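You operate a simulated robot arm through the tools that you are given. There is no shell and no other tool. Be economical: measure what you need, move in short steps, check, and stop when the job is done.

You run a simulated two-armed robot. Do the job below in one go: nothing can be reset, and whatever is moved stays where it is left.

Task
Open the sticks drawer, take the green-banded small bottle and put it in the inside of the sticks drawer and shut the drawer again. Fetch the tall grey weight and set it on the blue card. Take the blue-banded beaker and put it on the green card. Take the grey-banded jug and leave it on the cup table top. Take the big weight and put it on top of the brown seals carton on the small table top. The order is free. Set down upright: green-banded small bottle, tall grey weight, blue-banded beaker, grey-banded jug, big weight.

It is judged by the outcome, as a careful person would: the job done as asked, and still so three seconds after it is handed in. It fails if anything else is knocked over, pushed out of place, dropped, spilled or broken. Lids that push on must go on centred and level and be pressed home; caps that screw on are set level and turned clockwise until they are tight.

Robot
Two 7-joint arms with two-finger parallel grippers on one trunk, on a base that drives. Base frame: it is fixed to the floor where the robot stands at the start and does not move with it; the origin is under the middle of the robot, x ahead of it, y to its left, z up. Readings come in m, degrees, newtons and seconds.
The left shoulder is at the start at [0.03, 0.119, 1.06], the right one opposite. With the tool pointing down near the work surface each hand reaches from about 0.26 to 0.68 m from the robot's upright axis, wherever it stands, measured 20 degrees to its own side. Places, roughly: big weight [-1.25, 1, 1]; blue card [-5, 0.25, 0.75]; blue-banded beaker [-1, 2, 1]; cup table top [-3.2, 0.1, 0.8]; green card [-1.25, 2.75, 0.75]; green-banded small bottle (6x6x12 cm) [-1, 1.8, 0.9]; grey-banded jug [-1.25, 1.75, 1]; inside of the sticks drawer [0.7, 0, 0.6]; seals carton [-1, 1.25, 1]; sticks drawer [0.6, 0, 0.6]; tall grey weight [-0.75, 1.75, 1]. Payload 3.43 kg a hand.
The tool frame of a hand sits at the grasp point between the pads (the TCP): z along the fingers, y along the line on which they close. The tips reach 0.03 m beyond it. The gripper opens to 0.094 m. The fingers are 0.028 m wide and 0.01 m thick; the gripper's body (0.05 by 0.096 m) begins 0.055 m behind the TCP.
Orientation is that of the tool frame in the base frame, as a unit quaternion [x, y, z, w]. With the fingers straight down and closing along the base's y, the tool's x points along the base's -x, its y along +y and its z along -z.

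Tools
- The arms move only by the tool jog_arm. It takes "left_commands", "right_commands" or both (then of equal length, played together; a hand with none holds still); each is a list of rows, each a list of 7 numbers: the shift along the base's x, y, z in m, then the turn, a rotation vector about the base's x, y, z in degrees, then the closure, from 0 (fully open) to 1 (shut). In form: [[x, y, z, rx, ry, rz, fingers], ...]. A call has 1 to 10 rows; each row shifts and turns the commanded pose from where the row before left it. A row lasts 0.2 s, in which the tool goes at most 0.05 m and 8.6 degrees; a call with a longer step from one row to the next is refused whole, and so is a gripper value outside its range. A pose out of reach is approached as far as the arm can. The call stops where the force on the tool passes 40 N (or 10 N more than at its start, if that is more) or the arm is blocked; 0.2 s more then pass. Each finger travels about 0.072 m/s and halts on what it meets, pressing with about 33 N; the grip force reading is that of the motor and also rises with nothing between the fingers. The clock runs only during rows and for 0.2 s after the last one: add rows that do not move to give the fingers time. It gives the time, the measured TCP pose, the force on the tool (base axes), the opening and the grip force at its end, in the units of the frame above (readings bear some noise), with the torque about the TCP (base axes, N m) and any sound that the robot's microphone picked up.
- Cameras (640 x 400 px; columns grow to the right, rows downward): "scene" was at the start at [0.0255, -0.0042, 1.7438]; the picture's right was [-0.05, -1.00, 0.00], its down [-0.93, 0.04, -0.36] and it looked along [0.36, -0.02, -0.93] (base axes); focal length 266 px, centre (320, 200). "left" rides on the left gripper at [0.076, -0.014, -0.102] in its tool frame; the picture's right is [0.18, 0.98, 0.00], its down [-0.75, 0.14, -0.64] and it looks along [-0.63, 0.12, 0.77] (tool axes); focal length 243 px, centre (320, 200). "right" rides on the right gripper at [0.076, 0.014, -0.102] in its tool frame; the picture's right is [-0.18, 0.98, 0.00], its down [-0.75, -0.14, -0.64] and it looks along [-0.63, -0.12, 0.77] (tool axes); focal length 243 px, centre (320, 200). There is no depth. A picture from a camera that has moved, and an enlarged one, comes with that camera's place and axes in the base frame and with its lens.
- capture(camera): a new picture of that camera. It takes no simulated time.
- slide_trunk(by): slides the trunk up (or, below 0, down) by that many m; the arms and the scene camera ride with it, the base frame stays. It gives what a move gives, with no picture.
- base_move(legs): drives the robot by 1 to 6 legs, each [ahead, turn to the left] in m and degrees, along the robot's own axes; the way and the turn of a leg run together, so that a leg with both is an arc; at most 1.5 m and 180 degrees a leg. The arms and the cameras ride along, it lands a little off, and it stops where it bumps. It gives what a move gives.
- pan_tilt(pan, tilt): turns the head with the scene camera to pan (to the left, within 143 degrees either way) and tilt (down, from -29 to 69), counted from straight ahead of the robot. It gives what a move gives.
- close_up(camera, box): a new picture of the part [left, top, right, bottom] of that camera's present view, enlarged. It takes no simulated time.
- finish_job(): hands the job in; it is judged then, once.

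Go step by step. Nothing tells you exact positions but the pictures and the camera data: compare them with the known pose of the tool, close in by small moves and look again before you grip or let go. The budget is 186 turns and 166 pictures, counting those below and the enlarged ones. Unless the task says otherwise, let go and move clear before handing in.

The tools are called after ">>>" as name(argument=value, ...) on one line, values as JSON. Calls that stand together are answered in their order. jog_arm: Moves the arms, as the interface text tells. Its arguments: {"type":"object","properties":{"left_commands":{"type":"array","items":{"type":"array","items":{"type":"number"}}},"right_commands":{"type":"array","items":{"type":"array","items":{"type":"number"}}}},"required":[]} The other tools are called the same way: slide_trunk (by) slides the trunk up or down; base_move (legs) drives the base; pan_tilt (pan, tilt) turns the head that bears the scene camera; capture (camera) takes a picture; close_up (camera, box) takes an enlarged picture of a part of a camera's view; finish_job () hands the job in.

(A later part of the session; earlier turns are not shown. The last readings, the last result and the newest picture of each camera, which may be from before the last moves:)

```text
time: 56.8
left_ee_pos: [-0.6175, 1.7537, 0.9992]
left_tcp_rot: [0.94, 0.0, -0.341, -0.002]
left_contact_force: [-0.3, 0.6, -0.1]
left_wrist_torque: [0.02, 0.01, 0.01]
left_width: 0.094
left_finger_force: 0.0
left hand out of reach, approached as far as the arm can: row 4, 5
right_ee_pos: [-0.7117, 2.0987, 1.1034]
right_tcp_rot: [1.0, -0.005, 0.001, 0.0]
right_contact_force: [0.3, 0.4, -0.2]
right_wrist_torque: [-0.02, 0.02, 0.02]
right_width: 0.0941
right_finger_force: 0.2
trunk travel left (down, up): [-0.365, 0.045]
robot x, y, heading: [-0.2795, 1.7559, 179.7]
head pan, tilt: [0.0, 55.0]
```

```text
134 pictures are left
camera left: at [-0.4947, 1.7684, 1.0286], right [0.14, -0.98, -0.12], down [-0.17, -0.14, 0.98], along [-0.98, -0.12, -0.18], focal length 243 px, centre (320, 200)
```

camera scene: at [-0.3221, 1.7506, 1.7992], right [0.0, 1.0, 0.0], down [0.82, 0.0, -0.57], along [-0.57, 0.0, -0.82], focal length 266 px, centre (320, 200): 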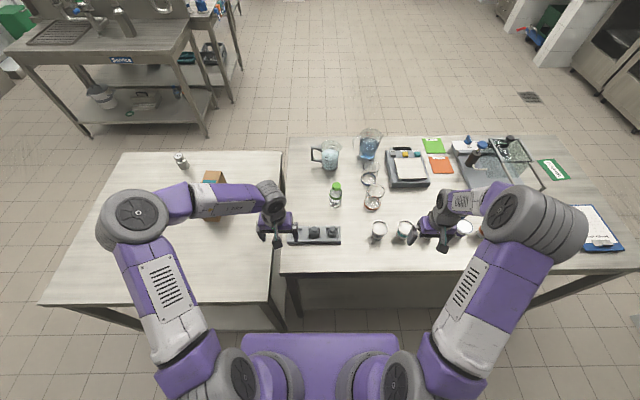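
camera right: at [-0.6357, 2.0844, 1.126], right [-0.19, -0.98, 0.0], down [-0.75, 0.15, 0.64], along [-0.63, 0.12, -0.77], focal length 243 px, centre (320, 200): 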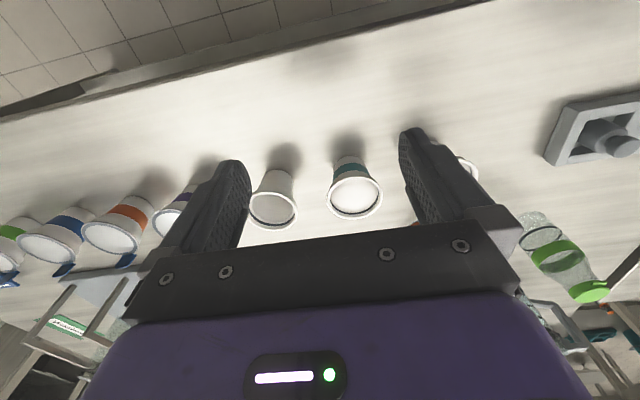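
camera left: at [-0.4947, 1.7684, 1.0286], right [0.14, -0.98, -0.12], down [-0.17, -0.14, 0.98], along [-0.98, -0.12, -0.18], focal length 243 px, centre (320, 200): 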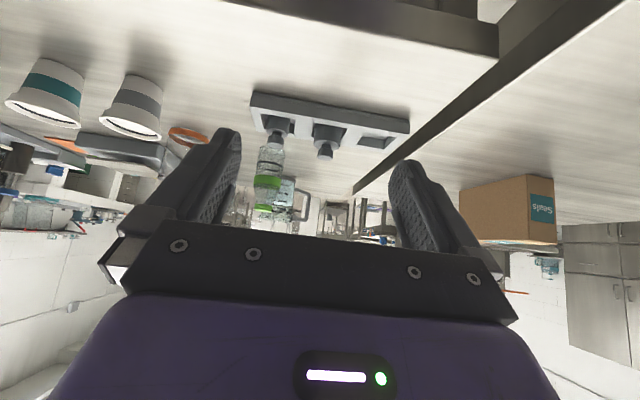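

>>> close_up(camera="left", box=[240, 80, 420, 192])

```text
3.56 times, centred on (330, 136) of left
camera zoom: at [-0.4947, 1.7684, 1.0286], right [0.14, -0.98, -0.12], down [-0.17, -0.14, 0.98], along [-0.98, -0.12, -0.18], focal length 863 px, centre (284, 428)
```

zoom: 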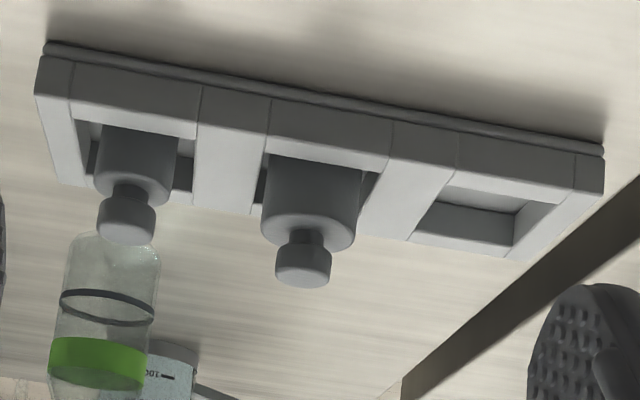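

The middle weight is taller (top ≈0.914, at about (-0.805, 1.727)); the table is at z≈0.857. I straighten the left hand above it, half-closed.

>>> jog_arm(left_commands=[[-0.03, -0.005, 0.01, 0, -8, 0, 0], [-0.035, -0.005, 0, 0, -8, 0, 0], [-0.04, -0.005, 0, 0, -8, 0, 0], [-0.04, -0.005, 0, 0, -8, 0, 0.3], [-0.04, -0.006, 0, 0, -8, 0, 0.36], [0, 0, 0, 0, 0, 0, 0.36]])

>>> capture(camera="left")

>>> close_up(camera="scene", box=[270, 190, 370, 252])

```text
time: 58.2
left_ee_pos: [-0.8016, 1.7298, 1.008]
left_tcp_rot: [1.0, 0.0, 0.002, -0.001]
left_contact_force: [0.7, 0.4, 0.4]
left_wrist_torque: [-0.01, 0.0, 0.03]
left_width: 0.0603
left_finger_force: 0.2
right_ee_pos: [-0.7102, 2.0993, 1.1033]
right_tcp_rot: [1.0, -0.005, 0.001, 0.001]
right_contact_force: [0.7, 0.2, 0.3]
right_wrist_torque: [0.03, -0.01, -0.02]
right_width: 0.0939
right_finger_force: 0.1
trunk travel left (down, up): [-0.365, 0.045]
robot x, y, heading: [-0.2813, 1.7504, 179.9]
head pan, tilt: [0.0, 55.0]
```

```text
132 pictures are left
camera left: at [-0.7273, 1.7445, 1.1103], right [0.18, -0.98, 0.0], down [-0.76, -0.14, 0.64], along [-0.63, -0.12, -0.77], focal length 243 px, centre (320, 200)
```

left: 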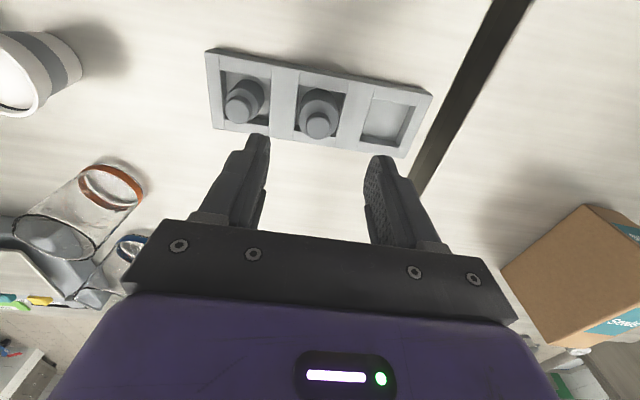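

```text
6.40 times, centred on (320, 221) of scene
camera zoom: at [-0.3205, 1.7503, 1.7993], right [0.0, 1.0, 0.0], down [0.82, 0.0, -0.57], along [-0.57, 0.0, -0.82], focal length 1706 px, centre (320, 66)
```

zoom: 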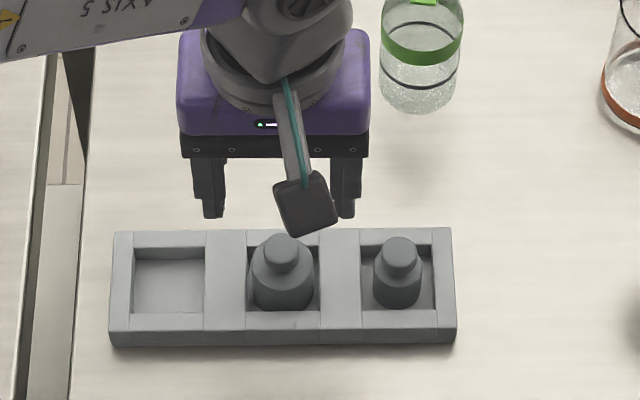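

The left camera agrees: the knob is at (-0.808, 1.730). Lowering and gripping.

>>> jog_arm(left_commands=[[-0.005, 0, -0.03, 0, 0, 0, 0.36], [0, 0, -0.03, 0, 0, 0, 0.36], [0, 0, -0.025, 0, 0, 0, 0.36], [0, 0, -0.012, 0, 0, 0, 0.36], [0, 0, 0, 0, 0, 0, 0.36], [0, 0, 0, 0, 0, 0, 0.6], [0, 0, 0, 0, 0, 0, 0.9], [0, 0, 0, 0, 0, 0, 0.9]])

>>> capture(camera="left")

```text
time: 60.0
left_ee_pos: [-0.8084, 1.7291, 0.9092]
left_tcp_rot: [1.0, -0.001, 0.001, 0.0]
left_contact_force: [0.0, 1.0, 0.4]
left_wrist_torque: [0.02, 0.01, -0.02]
left_width: 0.0368
left_finger_force: 33.4
right_ee_pos: [-0.7105, 2.0996, 1.1031]
right_tcp_rot: [1.0, -0.006, 0.001, 0.001]
right_contact_force: [0.2, -0.1, -0.2]
right_wrist_torque: [0.0, 0.0, -0.04]
right_width: 0.094
right_finger_force: 0.1
trunk travel left (down, up): [-0.365, 0.045]
robot x, y, heading: [-0.2784, 1.7566, 180.0]
head pan, tilt: [0.0, 55.0]
```

```text
130 pictures are left
camera left: at [-0.7326, 1.7439, 1.012], right [0.18, -0.98, 0.0], down [-0.76, -0.14, 0.64], along [-0.63, -0.12, -0.77], focal length 243 px, centre (320, 200)
```

left: 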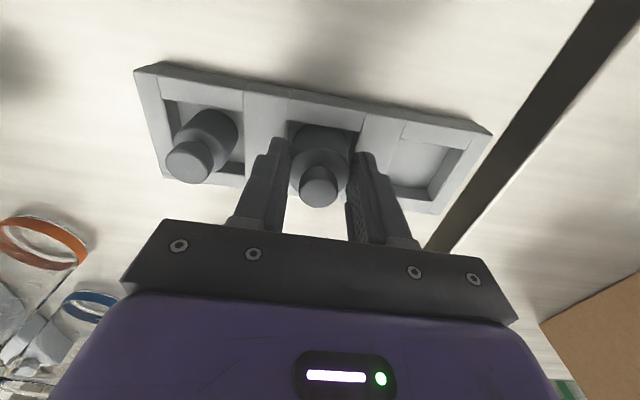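

Gripped at 3.7 cm. Lifting it straight up and moving it aside.

>>> jog_arm(left_commands=[[0, 0, 0.02, 0, 0, 0, 0.9], [0, 0, 0.03, 0, 0, 0, 0.9], [0, 0, 0.04, 0, 0, 0, 0.9], [0, 0, 0.04, 0, 0, 0, 0.9], [0.02, -0.03, 0.04, 0, 0, 0, 0.9], [0.03, -0.035, 0.02, 0, 0, 0, 0.9], [0.03, -0.035, 0.0, 0, 0, 0, 0.9], [0, 0, 0, 0, 0, 0, 0.9]])

>>> capture(camera="left")

>>> close_up(camera="scene", box=[270, 120, 430, 250])

```text
refused: row 5 steps farther than a row can; nothing moved
```

```text
129 pictures are left
camera left: at [-0.7326, 1.7439, 1.012], right [0.18, -0.98, 0.0], down [-0.76, -0.14, 0.64], along [-0.63, -0.12, -0.77], focal length 243 px, centre (320, 200)
```

left: 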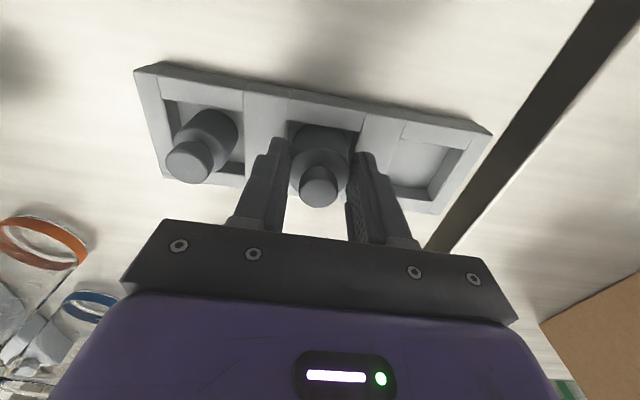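

```text
3.08 times, centred on (350, 185) of scene
camera zoom: at [-0.3219, 1.7506, 1.7992], right [0.0, 1.0, 0.0], down [0.82, 0.0, -0.57], along [-0.57, 0.0, -0.82], focal length 820 px, centre (228, 246)
```

zoom: 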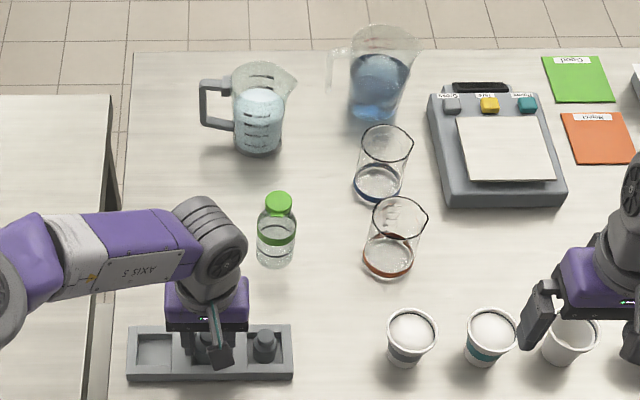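

The row was too long; I redo the lift. The bottle is at about (-0.958, 1.816).

>>> jog_arm(left_commands=[[0, 0, 0.02, 0, 0, 0, 0.9], [0, 0, 0.03, 0, 0, 0, 0.9], [0, 0, 0.04, 0, 0, 0, 0.9], [0, 0, 0.04, 0, 0, 0, 0.9], [0, 0, 0.04, 0, 0, 0, 0.9], [0.02, -0.035, 0.0, 0, 0, 0, 0.9], [0.03, -0.035, 0.0, 0, 0, 0, 0.9], [0.03, -0.035, 0.0, 0, 0, 0, 0.9], [0.02, -0.035, 0, 0, 0, 0, 0.9], [0, 0, 0, 0, 0, 0, 0.9]])

>>> base_move(legs=[[0.04, 0]])

>>> jog_arm(right_commands=[[-0.02, -0.035, 0.02, 0, 0, 0, 0], [-0.02, -0.035, 0, 0, 0, 0, 0], [-0.02, -0.035, 0, 0, 0, 0, 0], [-0.02, -0.035, 0, 0, 0, 0, 0], [-0.02, -0.035, 0, 0, 0, 0, 0], [-0.02, -0.035, 0, 0, 0, 0, 0], [-0.02, -0.035, 0, 0, 0, 0, 0], [-0.02, -0.035, 0, 0, 0, 0, 0], [0, 0, 0, 0, 0, 0, 0]])

>>> capture(camera="right")

>>> capture(camera="scene")

```text
time: 62.2
left_ee_pos: [-0.7093, 1.5892, 1.0798]
left_tcp_rot: [1.0, 0.0, 0.003, -0.001]
left_contact_force: [1.1, 0.8, -2.3]
left_wrist_torque: [-0.01, -0.03, 0.0]
left_width: 0.0366
left_finger_force: 32.7
right_ee_pos: [-0.7121, 2.1011, 1.1038]
right_tcp_rot: [1.0, -0.006, 0.002, 0.0]
right_contact_force: [-0.4, 0.3, 0.7]
right_wrist_torque: [-0.02, 0.01, -0.01]
right_width: 0.094
right_finger_force: 0.1
trunk travel left (down, up): [-0.365, 0.045]
robot x, y, heading: [-0.2792, 1.7545, 179.6]
head pan, tilt: [0.0, 55.0]
```

```text
time: 63.0
left_ee_pos: [-0.7469, 1.5907, 1.0801]
left_tcp_rot: [1.0, 0.0, 0.002, -0.001]
left_contact_force: [0.3, 0.2, -2.1]
left_wrist_torque: [-0.01, 0.02, 0.02]
left_width: 0.0367
left_finger_force: 32.6
right_ee_pos: [-0.7499, 2.0988, 1.1032]
right_tcp_rot: [1.0, -0.005, 0.002, 0.001]
right_contact_force: [0.4, -0.3, -0.5]
right_wrist_torque: [-0.02, -0.01, -0.01]
right_width: 0.0942
right_finger_force: 0.2
trunk travel left (down, up): [-0.365, 0.045]
robot x, y, heading: [-0.322, 1.7531, 180.2]
head pan, tilt: [0.0, 55.0]
```

```text
time: 65.0
left_ee_pos: [-0.7466, 1.5897, 1.0799]
left_tcp_rot: [1.0, 0.0, 0.001, 0.0]
left_contact_force: [0.7, -0.9, -1.0]
left_wrist_torque: [0.01, 0.01, 0.0]
left_width: 0.0367
left_finger_force: 33.0
right_ee_pos: [-0.9089, 1.8196, 1.1232]
right_tcp_rot: [1.0, -0.006, 0.002, 0.0]
right_contact_force: [-0.5, -0.6, -0.1]
right_wrist_torque: [-0.02, -0.01, 0.06]
right_width: 0.094
right_finger_force: 0.1
trunk travel left (down, up): [-0.365, 0.045]
robot x, y, heading: [-0.3151, 1.7538, 179.9]
head pan, tilt: [0.0, 55.0]
```

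```text
127 pictures are left
camera right: at [-0.8335, 1.8057, 1.2256], right [-0.2, -0.98, 0.0], down [-0.75, 0.15, 0.64], along [-0.63, 0.12, -0.77], focal length 243 px, centre (320, 200)
```

right: 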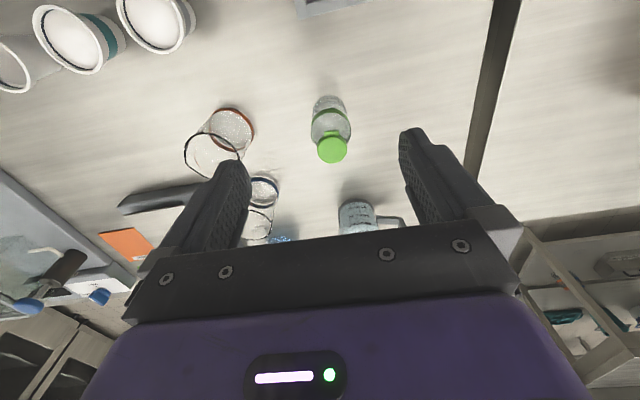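

```text
126 pictures are left
camera scene: at [-0.3602, 1.7516, 1.7993], right [0.0, 1.0, 0.0], down [0.82, 0.0, -0.57], along [-0.57, 0.0, -0.82], focal length 266 px, centre (320, 200)
```

scene: 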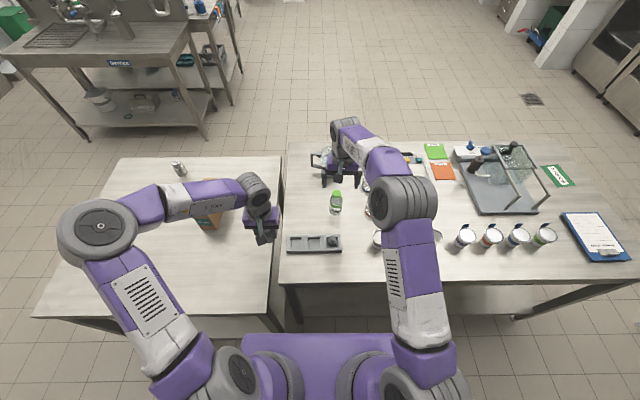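

The right camera puts the bottle at (-0.962, 1.816). I lower over it and grip the body.

>>> jog_arm(right_commands=[[-0.025, -0.002, 0, 0, 0, 0, 0], [-0.026, -0.002, 0, 0, 0, 0, 0], [0, 0, -0.045, 0, 0, 0, 0], [0, 0, -0.045, 0, 0, 0, 0], [0, 0, -0.04, 0, 0, 0, 0], [0, 0, 0, 0, 0, 0, 0]])

>>> capture(camera="right")

```text
time: 66.5
left_ee_pos: [-0.7471, 1.5906, 1.0801]
left_tcp_rot: [1.0, -0.001, 0.0, -0.001]
left_contact_force: [-0.7, 0.6, -2.0]
left_wrist_torque: [0.02, 0.03, -0.01]
left_width: 0.0367
left_finger_force: 33.3
right_ee_pos: [-0.9568, 1.8167, 0.9928]
right_tcp_rot: [1.0, -0.005, 0.002, 0.001]
right_contact_force: [-0.8, -0.8, 0.2]
right_wrist_torque: [0.01, -0.04, 0.0]
right_width: 0.0942
right_finger_force: 0.1
right hand out of reach, approached as far as the arm can: row 2
trunk travel left (down, up): [-0.365, 0.045]
robot x, y, heading: [-0.3204, 1.751, 179.7]
head pan, tilt: [0.0, 55.0]
```

```text
125 pictures are left
camera right: at [-0.8806, 1.8016, 1.0952], right [-0.2, -0.98, 0.0], down [-0.75, 0.15, 0.64], along [-0.63, 0.12, -0.77], focal length 243 px, centre (320, 200)
```

right: 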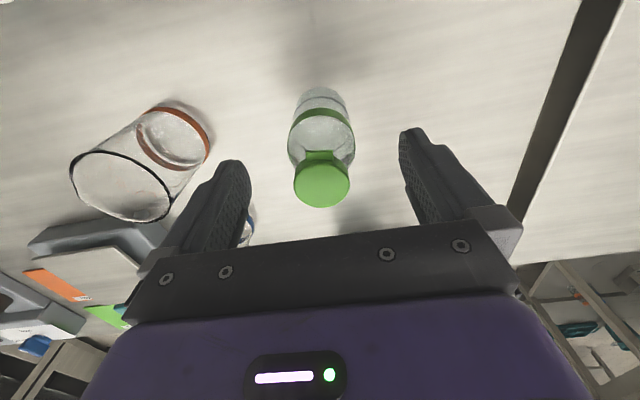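

Centred. Lowering and gripping.

>>> jog_arm(right_commands=[[-0.003, 0, -0.03, 0, 0, 0, 0], [0, 0, -0.025, 0, 0, 0, 0], [0, 0, 0, 0, 0, 0, 0.3], [0, 0, 0, 0, 0, 0, 0.6], [0, 0, 0, 0, 0, 0, 0.6], [0, 0, 0, 0, 0, 0, 0.6]])

>>> capture(camera="right")

```text
time: 67.8
left_ee_pos: [-0.7476, 1.5893, 1.0815]
left_tcp_rot: [1.0, 0.001, 0.001, -0.001]
left_contact_force: [-0.2, 0.0, -1.8]
left_wrist_torque: [0.01, 0.0, 0.02]
left_width: 0.0367
left_finger_force: 33.0
right_ee_pos: [-0.9528, 1.8154, 0.9382]
right_tcp_rot: [1.0, -0.005, 0.001, 0.001]
right_contact_force: [0.6, -0.8, 6.7]
right_wrist_torque: [0.06, 0.12, -0.02]
right_width: 0.0514
right_finger_force: 33.1
right hand out of reach, approached as far as the arm can: row 1
trunk travel left (down, up): [-0.365, 0.045]
robot x, y, heading: [-0.3168, 1.7525, 180.0]
head pan, tilt: [0.0, 55.0]
```

```text
124 pictures are left
camera right: at [-0.8764, 1.8009, 1.0409], right [-0.2, -0.98, 0.0], down [-0.75, 0.15, 0.64], along [-0.63, 0.12, -0.77], focal length 243 px, centre (320, 200)
```

right: 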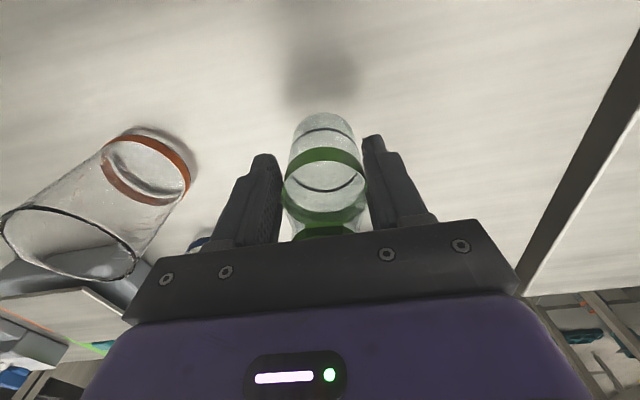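

Gripped at 5.1 cm. Lifting slowly and pulling back.

>>> jog_arm(right_commands=[[0, 0, 0.02, 0, 0, 0, 0.6], [0, 0, 0.03, 0, 0, 0, 0.6], [0, 0, 0.04, 0, 0, 0, 0.6], [0, 0, 0.04, 0, 0, 0, 0.6], [0.02, 0.01, 0.03, 0, 0, 0, 0.6], [0.03, 0.02, 0, 0, 0, 0, 0.6], [0.03, 0.03, 0, 0, 0, 0, 0.6], [0.03, 0.03, 0, 0, 0, 0, 0.6], [0.03, 0.03, 0, 0, 0, 0, 0.6], [0.03, 0.02, 0, 0, 0, 0, 0.6]])

>>> capture(camera="right")

>>> capture(camera="scene")

```text
time: 70.0
left_ee_pos: [-0.7453, 1.5886, 1.08]
left_tcp_rot: [1.0, 0.0, 0.002, -0.001]
left_contact_force: [-0.2, 0.4, -2.2]
left_wrist_torque: [-0.02, 0.03, 0.02]
left_width: 0.0369
left_finger_force: 32.6
right_ee_pos: [-0.78, 1.9555, 1.0976]
right_tcp_rot: [1.0, -0.006, 0.001, 0.001]
right_contact_force: [0.3, 0.2, 0.6]
right_wrist_torque: [-0.04, -0.02, 0.0]
right_width: 0.0503
right_finger_force: 33.1
trunk travel left (down, up): [-0.365, 0.045]
robot x, y, heading: [-0.3204, 1.7519, 179.8]
head pan, tilt: [0.0, 55.0]
```

```text
123 pictures are left
camera right: at [-0.705, 1.9419, 1.2003], right [-0.2, -0.98, 0.0], down [-0.75, 0.15, 0.64], along [-0.63, 0.12, -0.77], focal length 243 px, centre (320, 200)
```

right: 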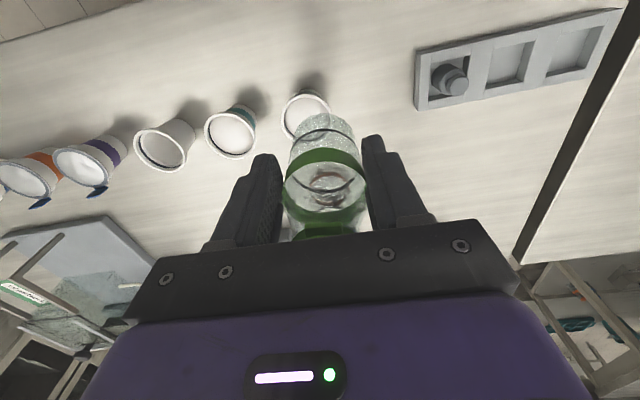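

```text
122 pictures are left
camera scene: at [-0.3597, 1.7511, 1.7993], right [0.0, 1.0, 0.0], down [0.82, 0.0, -0.57], along [-0.57, 0.0, -0.82], focal length 266 px, centre (320, 200)
```

scene: 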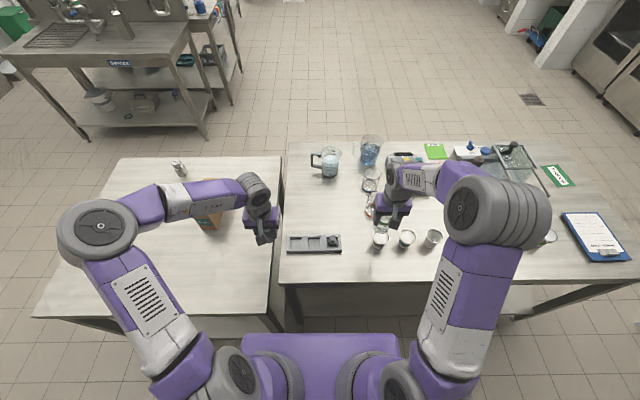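

Both objects are held. I drive back to the drawer.

>>> base_move(legs=[[-0.34, 0], [0, 90], [1.0, 0], [0, -31], [0.87, 0], [0, 121]])

>>> capture(camera="scene")

>>> capture(camera="right")

```text
time: 91.7
left_ee_pos: [0.0001, 0.1667, 1.0796]
left_tcp_rot: [0.002, 1.0, -0.001, -0.001]
left_contact_force: [-0.1, 0.6, -2.9]
left_wrist_torque: [0.02, 0.0, 0.03]
left_width: 0.0368
left_finger_force: 32.8
right_ee_pos: [0.0311, -0.1983, 1.0983]
right_tcp_rot: [0.009, 1.0, 0.001, -0.003]
right_contact_force: [0.1, 0.5, -1.3]
right_wrist_torque: [-0.06, -0.02, 0.02]
right_width: 0.0485
right_finger_force: 32.6
trunk travel left (down, up): [-0.365, 0.045]
robot x, y, heading: [-0.4304, 0.0067, -0.4]
head pan, tilt: [0.0, 55.0]
```

```text
121 pictures are left
camera scene: at [-0.3888, 0.0054, 1.7992], right [-0.01, -1.0, 0.0], down [-0.82, 0.01, -0.57], along [0.57, 0.0, -0.82], focal length 266 px, centre (320, 200)
```

scene: 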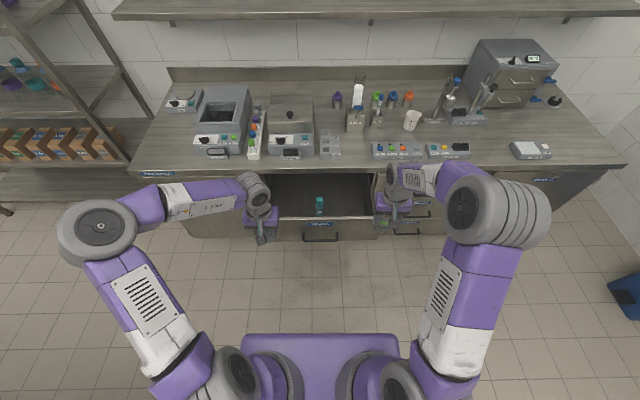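

```text
120 pictures are left
camera right: at [-0.0441, -0.1836, 1.2], right [0.2, 0.98, 0.0], down [0.75, -0.15, 0.64], along [0.63, -0.13, -0.77], focal length 243 px, centre (320, 200)
```

right: 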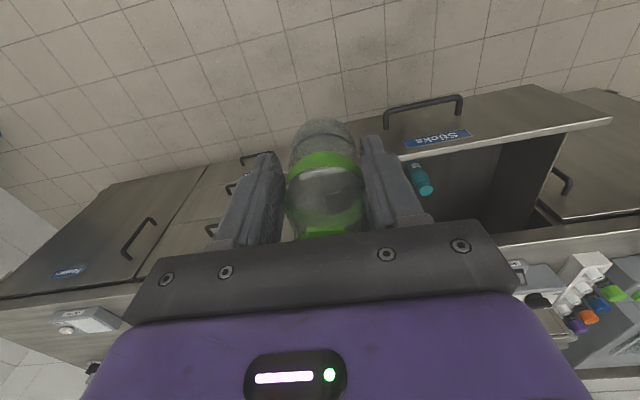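

The bottle is held and the drawer is still open. I draw the left hand back, drive 18 cm ahead and put the right hand over the drawer.

>>> jog_arm(left_commands=[[-0.03, 0.01, 0, 0, 0, 0, 0.9], [-0.03, 0.02, 0, 0, 0, 0, 0.9], [-0.03, 0.02, 0, 0, 0, 0, 0.9], [-0.03, 0.02, 0, 0, 0, 0, 0.9]])

>>> base_move(legs=[[0.18, 0.4]])

>>> jog_arm(right_commands=[[0.03, 0.02, 0, 0, 0, 0, 0.6], [0.03, 0.02, 0, 0, 0, 0, 0.6], [0.03, 0.02, 0, 0, 0, 0, 0.6], [0.03, 0.02, 0, 0, 0, 0, 0.6], [0, 0, 0, 0, 0, 0, 0.6]])

>>> capture(camera="scene")

>>> capture(camera="right")

```text
time: 92.7
left_ee_pos: [-0.1232, 0.2374, 1.0822]
left_tcp_rot: [0.002, 1.0, 0.0, -0.001]
left_contact_force: [0.2, 0.4, -1.1]
left_wrist_torque: [-0.03, -0.02, -0.01]
left_width: 0.0369
left_finger_force: 33.0
right_ee_pos: [0.0313, -0.1988, 1.0988]
right_tcp_rot: [0.008, 1.0, 0.001, -0.001]
right_contact_force: [-0.4, -0.2, -1.0]
right_wrist_torque: [0.03, 0.01, 0.0]
right_width: 0.0485
right_finger_force: 33.2
trunk travel left (down, up): [-0.365, 0.045]
robot x, y, heading: [-0.4304, 0.0104, -0.4]
head pan, tilt: [0.0, 55.0]
```

```text
time: 94.2
left_ee_pos: [0.0542, 0.2391, 1.0815]
left_tcp_rot: [-0.001, 1.0, 0.0, -0.002]
left_contact_force: [-1.0, 0.2, -2.2]
left_wrist_torque: [0.0, 0.04, 0.03]
left_width: 0.0367
left_finger_force: 32.8
right_ee_pos: [0.2095, -0.1974, 1.0967]
right_tcp_rot: [0.006, 1.0, 0.001, -0.001]
right_contact_force: [0.8, 0.8, -0.5]
right_wrist_torque: [0.0, 0.01, -0.02]
right_width: 0.0486
right_finger_force: 33.2
trunk travel left (down, up): [-0.365, 0.045]
robot x, y, heading: [-0.2547, 0.006, -0.1]
head pan, tilt: [0.0, 55.0]
```

```text
time: 95.4
left_ee_pos: [0.0521, 0.2384, 1.0816]
left_tcp_rot: [-0.001, 1.0, 0.0, -0.001]
left_contact_force: [0.3, 0.1, -1.4]
left_wrist_torque: [0.01, 0.01, 0.02]
left_width: 0.0368
left_finger_force: 32.7
right_ee_pos: [0.3284, -0.1154, 1.0974]
right_tcp_rot: [0.006, 1.0, 0.001, -0.001]
right_contact_force: [-0.1, 0.0, -1.0]
right_wrist_torque: [0.01, -0.04, -0.03]
right_width: 0.0485
right_finger_force: 33.0
trunk travel left (down, up): [-0.365, 0.045]
robot x, y, heading: [-0.2562, 0.0062, -0.1]
head pan, tilt: [0.0, 55.0]
```

```text
119 pictures are left
camera scene: at [-0.2133, 0.0044, 1.7993], right [0.0, -1.0, 0.0], down [-0.82, 0.0, -0.57], along [0.57, 0.0, -0.82], focal length 266 px, centre (320, 200)
```

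scene: 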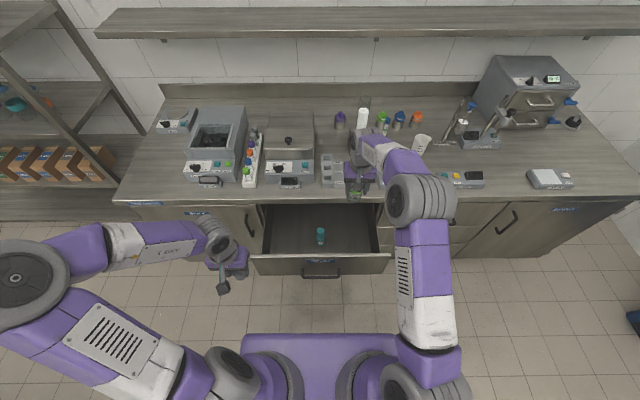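

```text
118 pictures are left
camera right: at [0.2522, -0.1005, 1.1999], right [0.19, 0.98, 0.0], down [0.75, -0.15, 0.64], along [0.63, -0.12, -0.77], focal length 243 px, centre (320, 200)
```

right: 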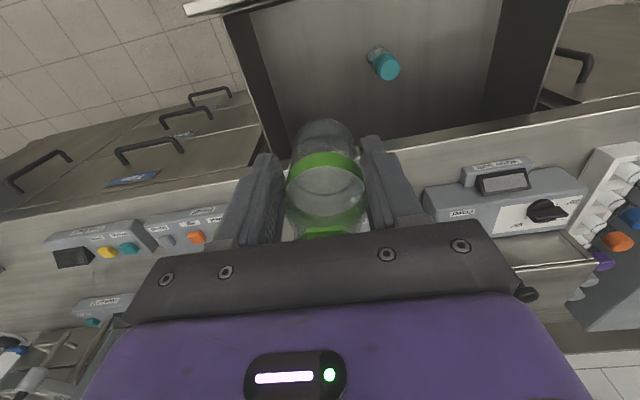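

The teal bottle is at about (0.375, 0.0) and the counter edge at x≈0.46. I shift to (0.335, -0.13) and lower the trunk.

>>> jog_arm(right_commands=[[0.007, -0.015, 0, 0, 0, 0, 0.6], [0, 0, 0, 0, 0, 0, 0.6]])

>>> slide_trunk(by=-0.3)

>>> capture(camera="scene")

>>> capture(camera="right")

```text
time: 96.0
left_ee_pos: [0.0529, 0.2394, 1.0821]
left_tcp_rot: [-0.001, 1.0, 0.0, -0.001]
left_contact_force: [0.7, 0.1, -2.6]
left_wrist_torque: [-0.02, 0.02, -0.02]
left_width: 0.0367
left_finger_force: 32.2
right_ee_pos: [0.3348, -0.1307, 1.0979]
right_tcp_rot: [0.006, 1.0, 0.001, -0.001]
right_contact_force: [-1.0, -0.4, -0.2]
right_wrist_torque: [-0.03, -0.01, -0.05]
right_width: 0.0485
right_finger_force: 33.3
trunk travel left (down, up): [-0.365, 0.045]
robot x, y, heading: [-0.2593, 0.0064, 0.1]
head pan, tilt: [0.0, 55.0]
```

```text
time: 99.0
left_ee_pos: [0.0536, 0.239, 0.7811]
left_tcp_rot: [-0.001, 1.0, -0.001, -0.002]
left_contact_force: [0.1, 0.8, -2.8]
left_wrist_torque: [-0.02, -0.01, 0.0]
left_width: 0.0371
left_finger_force: 33.2
right_ee_pos: [0.3374, -0.131, 0.7979]
right_tcp_rot: [0.005, 1.0, 0.001, -0.002]
right_contact_force: [-0.4, 0.8, -0.2]
right_wrist_torque: [-0.02, 0.01, 0.0]
right_width: 0.0483
right_finger_force: 33.3
trunk travel left (down, up): [-0.065, 0.345]
robot x, y, heading: [-0.2534, 0.0089, -0.2]
head pan, tilt: [0.0, 55.0]
```

```text
117 pictures are left
camera scene: at [-0.2123, 0.0051, 1.4993], right [0.0, -1.0, 0.0], down [-0.82, 0.0, -0.57], along [0.57, 0.0, -0.82], focal length 266 px, centre (320, 200)
```

scene: 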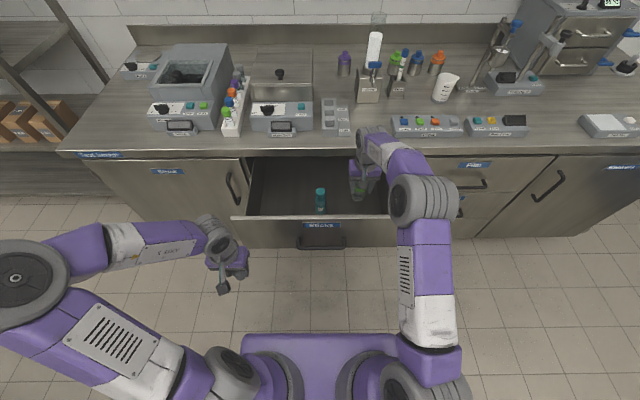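

```text
116 pictures are left
camera right: at [0.26, -0.1159, 0.8999], right [0.19, 0.98, 0.0], down [0.75, -0.15, 0.64], along [0.63, -0.12, -0.77], focal length 243 px, centre (320, 200)
```

right: 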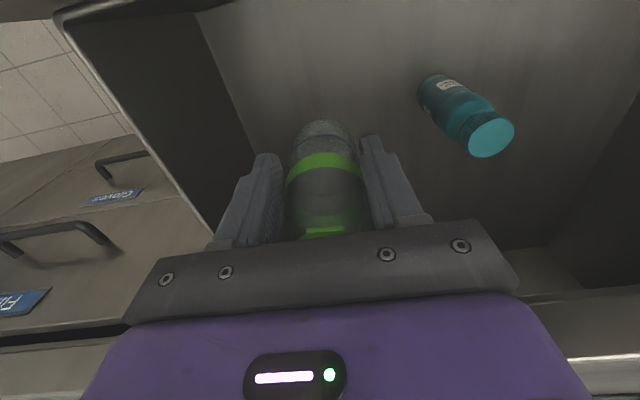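

Well placed between the teal bottle and the side wall. I lower slowly toward the floor at about 0.585.

>>> jog_arm(right_commands=[[0, 0, -0.03, 0, 0, 0, 0.6], [0, 0, -0.03, 0, 0, 0, 0.6], [0, 0, -0.03, 0, 0, 0, 0.6], [0, 0, -0.015, 0, 0, 0, 0.6], [0, 0, -0.01, 0, 0, 0, 0.6], [0, 0, 0, 0, 0, 0, 0.6]])

>>> capture(camera="right")

```text
time: 100.4
left_ee_pos: [0.0538, 0.2398, 0.7825]
left_tcp_rot: [-0.001, 1.0, -0.001, -0.002]
left_contact_force: [-0.7, 0.1, -2.2]
left_wrist_torque: [-0.04, 0.04, 0.0]
left_width: 0.0367
left_finger_force: 33.0
right_ee_pos: [0.3361, -0.1315, 0.6812]
right_tcp_rot: [0.005, 1.0, 0.001, -0.002]
right_contact_force: [-0.5, -0.4, -0.9]
right_wrist_torque: [-0.02, 0.03, 0.0]
right_width: 0.0485
right_finger_force: 32.9
trunk travel left (down, up): [-0.065, 0.345]
robot x, y, heading: [-0.255, 0.0072, 0.3]
head pan, tilt: [0.0, 55.0]
```

```text
115 pictures are left
camera right: at [0.2599, -0.1162, 0.7843], right [0.19, 0.98, 0.0], down [0.75, -0.15, 0.64], along [0.63, -0.12, -0.77], focal length 243 px, centre (320, 200)
```

right: 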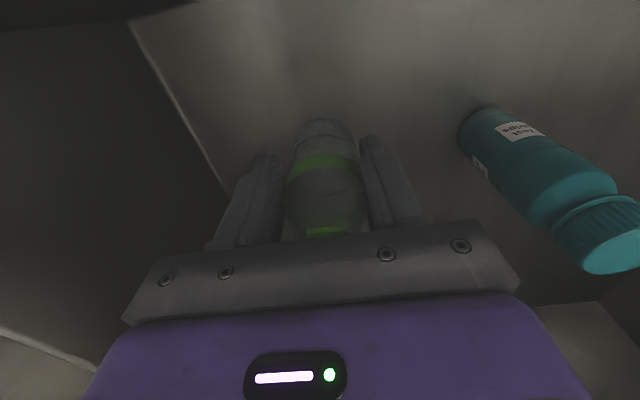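

Nearly down. Now fine steps until contact.

>>> jog_arm(right_commands=[[0, 0, -0.006, 0, 0, 0, 0.6], [0, 0, -0.005, 0, 0, 0, 0.6], [0, 0, 0, 0, 0, 0, 0.6]])

>>> jog_arm(right_commands=[[0, 0, -0.003, 0, 0, 0, 0.6], [0, 0, -0.003, 0, 0, 0, 0.6], [0, 0, 0, 0, 0, 0, 0.6]])

```text
time: 101.2
left_ee_pos: [0.0523, 0.2391, 0.7827]
left_tcp_rot: [-0.001, 1.0, -0.001, -0.001]
left_contact_force: [-0.3, 0.4, -1.8]
left_wrist_torque: [-0.03, 0.03, 0.0]
left_width: 0.0368
left_finger_force: 32.7
right_ee_pos: [0.3378, -0.1301, 0.6727]
right_tcp_rot: [0.006, 1.0, 0.001, -0.001]
right_contact_force: [0.4, -1.0, 10.6]
right_wrist_torque: [0.2, 0.66, 0.03]
right_width: 0.0485
right_finger_force: 33.7
trunk travel left (down, up): [-0.065, 0.345]
robot x, y, heading: [-0.2585, 0.0059, 0.2]
head pan, tilt: [0.0, 55.0]
```

```text
time: 101.8
left_ee_pos: [0.053, 0.2391, 0.7816]
left_tcp_rot: [-0.001, 1.0, 0.0, -0.001]
left_contact_force: [0.0, 1.1, -1.7]
left_wrist_torque: [0.02, 0.04, -0.01]
left_width: 0.037
left_finger_force: 33.0
right_ee_pos: [0.3392, -0.1307, 0.6725]
right_tcp_rot: [0.007, 1.0, 0.001, 0.002]
right_contact_force: [1.0, -1.3, 13.3]
right_wrist_torque: [0.18, 1.18, 0.03]
right_width: 0.0485
right_finger_force: 33.1
trunk travel left (down, up): [-0.065, 0.345]
robot x, y, heading: [-0.2533, 0.007, -0.0]
head pan, tilt: [0.0, 55.0]
stopped in row 3 (right hand): the force on the tool passed its limit at 44 N (the readings are from after the stop); the commanded pose is now the measured one
```

It stands on the drawer floor. I ease up slightly, open and rise.

>>> jog_arm(right_commands=[[0, 0, 0.002, 0, 0, 0, 0.6], [0, 0, 0, 0, 0, 0, 0.35], [0, 0, 0, 0, 0, 0, 0.1], [0, 0, 0, 0, 0, 0, 0], [0, 0, 0.02, 0, 0, 0, 0], [0, 0, 0.03, 0, 0, 0, 0], [0, 0, 0.04, 0, 0, 0, 0], [0, 0, 0.05, 0, 0, 0, 0]])

>>> capture(camera="right")

```text
time: 103.6
left_ee_pos: [0.0542, 0.2403, 0.7821]
left_tcp_rot: [-0.001, 1.0, -0.001, -0.002]
left_contact_force: [0.5, 0.1, -1.6]
left_wrist_torque: [0.02, -0.01, -0.03]
left_width: 0.0367
left_finger_force: 32.8
right_ee_pos: [0.3364, -0.1306, 0.8125]
right_tcp_rot: [0.005, 1.0, 0.001, 0.002]
right_contact_force: [-0.3, -0.5, -0.8]
right_wrist_torque: [-0.04, 0.0, -0.01]
right_width: 0.0938
right_finger_force: 0.1
trunk travel left (down, up): [-0.065, 0.345]
robot x, y, heading: [-0.2526, 0.0049, 0.1]
head pan, tilt: [0.0, 55.0]
```

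```text
114 pictures are left
camera right: at [0.2607, -0.1159, 0.9142], right [0.19, 0.98, 0.0], down [0.75, -0.15, 0.64], along [0.63, -0.12, -0.77], focal length 243 px, centre (320, 200)
```

right: 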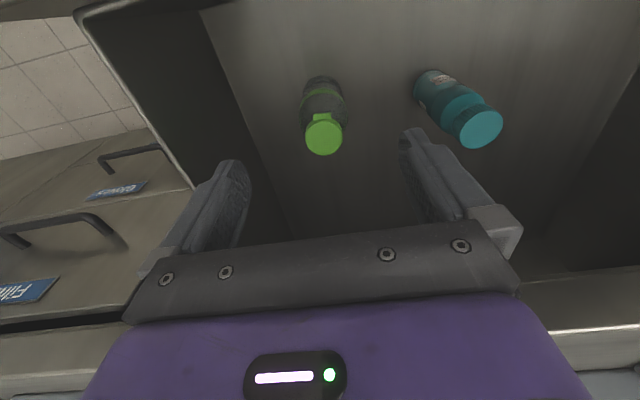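

The bottle stands upright in the drawer. I lift the hand out, back the base off, and tilt the right hand forward to push the drawer shut.

>>> jog_arm(right_commands=[[0, 0, 0.04, 0, 0, 0, 0], [0, 0, 0.04, 0, 0, 0, 0.3], [0, 0, 0.03, 0, 0, 0, 0.6], [0, 0, 0, 0, 0, 0, 1], [0, 0, 0, 0, 0, 0, 1]])

>>> base_move(legs=[[-0.27, 0]])

>>> jog_arm(right_commands=[[0, 0.01, -0.02, 0, -8, 0, 1], [0, 0.01, -0.03, 0, -8, 0, 1], [0, 0.01, -0.03, 0, -8, 0, 1], [0, 0.01, -0.03, 0, -8, 0, 1], [0, 0.01, -0.03, 0, -8, 0, 1], [0, 0.01, -0.03, 0, -8, 0, 1], [0, 0, -0.02, 0, 0, 0, 1], [0, 0, 0, 0, 0, 0, 1]])

>>> capture(camera="scene")

>>> capture(camera="right")

```text
time: 104.8
left_ee_pos: [0.0528, 0.2398, 0.7821]
left_tcp_rot: [-0.001, 1.0, -0.001, -0.002]
left_contact_force: [-0.4, -0.8, -1.3]
left_wrist_torque: [-0.01, 0.0, -0.01]
left_width: 0.0367
left_finger_force: 32.9
right_ee_pos: [0.338, -0.1302, 0.9223]
right_tcp_rot: [0.005, 1.0, 0.001, 0.001]
right_contact_force: [0.2, 0.2, 0.1]
right_wrist_torque: [-0.02, -0.02, 0.02]
right_width: 0.0
right_finger_force: 32.9
trunk travel left (down, up): [-0.065, 0.345]
robot x, y, heading: [-0.2567, 0.0064, -0.1]
head pan, tilt: [0.0, 55.0]
```

```text
time: 106.7
left_ee_pos: [-0.2149, 0.2393, 0.7829]
left_tcp_rot: [-0.001, 1.0, -0.001, -0.001]
left_contact_force: [0.7, 0.4, -2.6]
left_wrist_torque: [0.0, -0.01, -0.02]
left_width: 0.0364
left_finger_force: 33.2
right_ee_pos: [0.0688, -0.1297, 0.9218]
right_tcp_rot: [0.006, 1.0, 0.001, 0.002]
right_contact_force: [-0.2, 0.4, 0.2]
right_wrist_torque: [0.01, -0.03, 0.01]
right_width: 0.0
right_finger_force: 33.2
trunk travel left (down, up): [-0.065, 0.345]
robot x, y, heading: [-0.5218, 0.0065, 0.1]
head pan, tilt: [0.0, 55.0]
```

```text
time: 108.5
left_ee_pos: [-0.2139, 0.2397, 0.7815]
left_tcp_rot: [-0.001, 1.0, -0.001, -0.001]
left_contact_force: [-0.1, 0.5, -1.4]
left_wrist_torque: [-0.04, 0.01, -0.02]
left_width: 0.0367
left_finger_force: 33.0
right_ee_pos: [0.0696, -0.0727, 0.733]
right_tcp_rot: [0.003, 0.913, 0.004, 0.408]
right_contact_force: [0.0, -1.1, -0.3]
right_wrist_torque: [0.01, 0.01, 0.03]
right_width: 0.0003
right_finger_force: 33.7
trunk travel left (down, up): [-0.065, 0.345]
robot x, y, heading: [-0.5183, 0.0066, 0.0]
head pan, tilt: [0.0, 55.0]
```

```text
113 pictures are left
camera scene: at [-0.4799, 0.0051, 1.4993], right [0.0, -1.0, 0.0], down [-0.82, 0.0, -0.57], along [0.57, 0.0, -0.82], focal length 266 px, centre (320, 200)
```

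scene: 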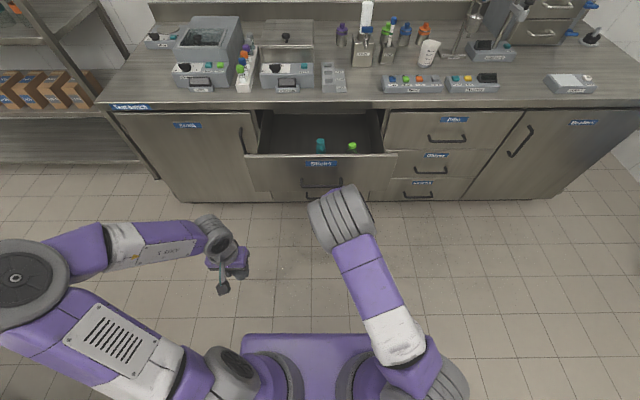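

```text
112 pictures are left
camera right: at [-0.0576, -0.0569, 0.744], right [0.13, 0.98, 0.15], down [0.02, -0.15, 0.99], along [0.99, -0.12, -0.04], focal length 243 px, centre (320, 200)
```

right: 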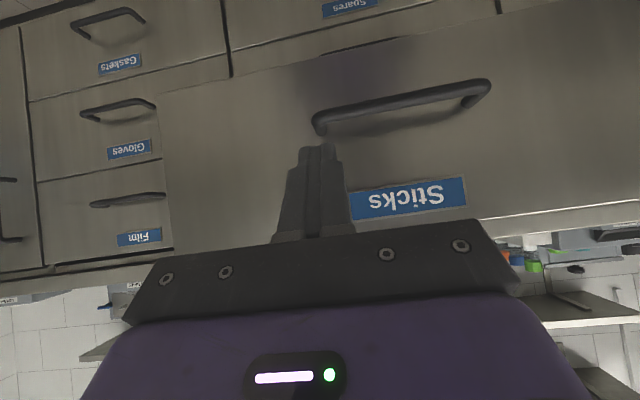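

The hand is ready with the tip at about (0.09, -0.07, 0.71). I approach, then push with the base gently.

>>> base_move(legs=[[0.1, 0]])

>>> jog_arm(right_commands=[[0.006, 0.003, 0, 0, 0, 0, 1], [0.006, 0.003, 0, 0, 0, 0, 1], [0.006, 0.003, 0, 0, 0, 0, 1], [0.006, 0.003, 0, 0, 0, 0, 1], [0.006, 0.003, 0, 0, 0, 0, 1], [0.006, 0.003, 0, 0, 0, 0, 1]])

>>> capture(camera="right")

```text
time: 109.7
left_ee_pos: [-0.1133, 0.2394, 0.7819]
left_tcp_rot: [-0.001, 1.0, -0.001, -0.002]
left_contact_force: [-0.2, 0.0, -1.5]
left_wrist_torque: [0.01, 0.02, 0.0]
left_width: 0.0366
left_finger_force: 32.7
right_ee_pos: [0.1698, -0.0719, 0.7327]
right_tcp_rot: [0.004, 0.913, 0.003, 0.408]
right_contact_force: [0.0, -0.3, 0.2]
right_wrist_torque: [0.0, -0.02, 0.0]
right_width: 0.0
right_finger_force: 32.6
trunk travel left (down, up): [-0.065, 0.345]
robot x, y, heading: [-0.4254, 0.0051, -0.2]
head pan, tilt: [0.0, 55.0]
```

```text
time: 111.1
left_ee_pos: [-0.1136, 0.2392, 0.7814]
left_tcp_rot: [-0.001, 1.0, -0.002, -0.002]
left_contact_force: [-0.5, 0.5, -2.4]
left_wrist_torque: [-0.03, 0.03, 0.01]
left_width: 0.0366
left_finger_force: 32.5
right_ee_pos: [0.2064, -0.0538, 0.7335]
right_tcp_rot: [0.004, 0.913, 0.004, 0.409]
right_contact_force: [-0.1, 0.3, -0.4]
right_wrist_torque: [-0.01, 0.02, 0.04]
right_width: 0.0002
right_finger_force: 33.0
trunk travel left (down, up): [-0.065, 0.345]
robot x, y, heading: [-0.4242, 0.0072, 0.1]
head pan, tilt: [0.0, 55.0]
```

```text
111 pictures are left
camera right: at [0.0792, -0.0385, 0.7441], right [0.13, 0.98, 0.15], down [0.02, -0.15, 0.99], along [0.99, -0.12, -0.04], focal length 243 px, centre (320, 200)
```

right: 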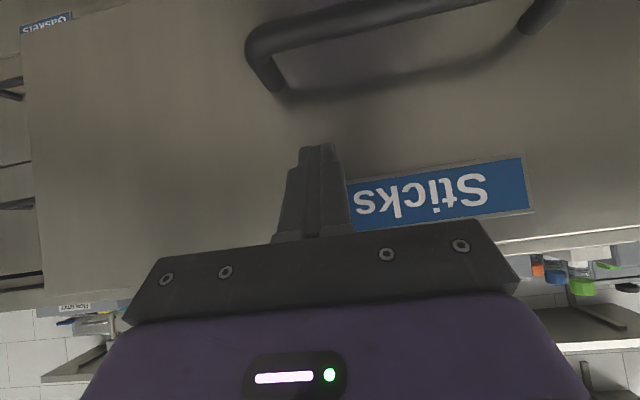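

No contact yet. Now the base push, in two gentle legs.

>>> base_move(legs=[[0.06, 0], [0.14, 0]])

>>> capture(camera="scene")

>>> capture(camera="right")

```text
time: 113.0
left_ee_pos: [0.0846, 0.2384, 0.7818]
left_tcp_rot: [0.0, 1.0, -0.002, -0.001]
left_contact_force: [1.0, 0.2, -1.7]
left_wrist_torque: [0.02, 0.02, 0.02]
left_width: 0.0367
left_finger_force: 32.9
right_ee_pos: [0.4042, -0.0562, 0.7319]
right_tcp_rot: [0.005, 0.913, 0.003, 0.407]
right_contact_force: [0.8, -0.4, 0.3]
right_wrist_torque: [-0.01, -0.02, 0.01]
right_width: 0.0
right_finger_force: 32.6
trunk travel left (down, up): [-0.065, 0.345]
robot x, y, heading: [-0.223, 0.0059, -0.1]
head pan, tilt: [0.0, 55.0]
```

```text
110 pictures are left
camera scene: at [-0.1807, 0.0049, 1.4992], right [0.0, -1.0, 0.0], down [-0.82, 0.0, -0.57], along [0.57, 0.0, -0.82], focal length 266 px, centre (320, 200)
```

scene: 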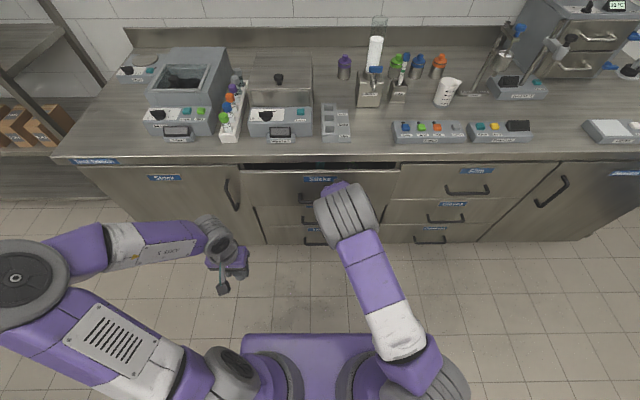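

```text
109 pictures are left
camera right: at [0.2771, -0.0399, 0.7434], right [0.13, 0.98, 0.15], down [0.02, -0.15, 0.99], along [0.99, -0.12, -0.04], focal length 243 px, centre (320, 200)
```

right: 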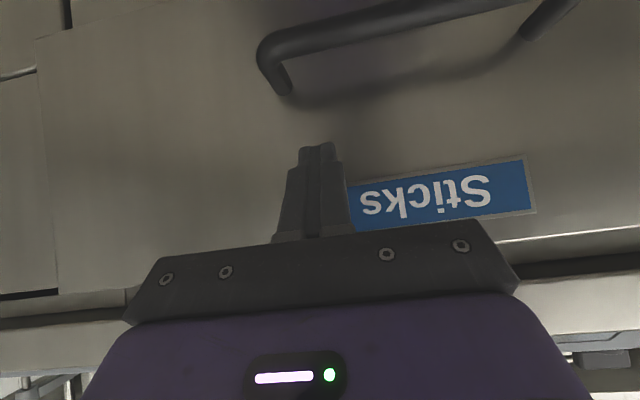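

The drawer is almost closed. Last centimetres with small arm steps.

>>> jog_arm(right_commands=[[0.008, 0, 0, 0, 0, 0, 1], [0.008, 0, 0, 0, 0, 0, 1], [0.008, 0, 0, 0, 0, 0, 1], [0.008, 0, 0, 0, 0, 0, 1], [0.008, 0, 0, 0, 0, 0, 1], [0.006, 0, 0, 0, 0, 0, 1], [0.006, 0, 0, 0, 0, 0, 1], [0.006, 0, 0, 0, 0, 0, 1]])

>>> capture(camera="scene")

```text
time: 114.4
left_ee_pos: [0.0824, 0.2383, 0.7832]
left_tcp_rot: [-0.001, 1.0, -0.001, -0.001]
left_contact_force: [0.2, -0.4, -2.6]
left_wrist_torque: [0.01, -0.03, 0.02]
left_width: 0.0364
left_finger_force: 32.7
right_ee_pos: [0.441, -0.0553, 0.731]
right_tcp_rot: [0.006, 0.915, 0.002, 0.403]
right_contact_force: [-22.2, -1.2, 12.1]
right_wrist_torque: [0.01, -0.18, 0.01]
right_width: 0.0
right_finger_force: 33.3
trunk travel left (down, up): [-0.065, 0.345]
robot x, y, heading: [-0.226, 0.0053, -0.1]
head pan, tilt: [0.0, 55.0]
stopped in row 6 (right hand): the force on the tool passed its limit at 46 N (the readings are from after the stop); the commanded pose is now the measured one
```

```text
108 pictures are left
camera scene: at [-0.1863, 0.0049, 1.4995], right [0.0, -1.0, 0.0], down [-0.82, 0.0, -0.58], along [0.58, 0.0, -0.82], focal length 266 px, centre (320, 200)
```

scene: 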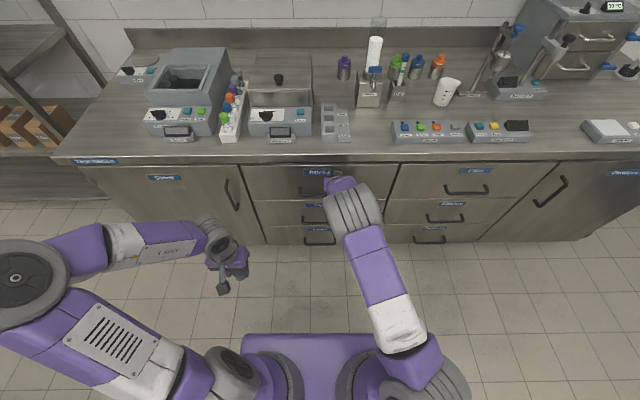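

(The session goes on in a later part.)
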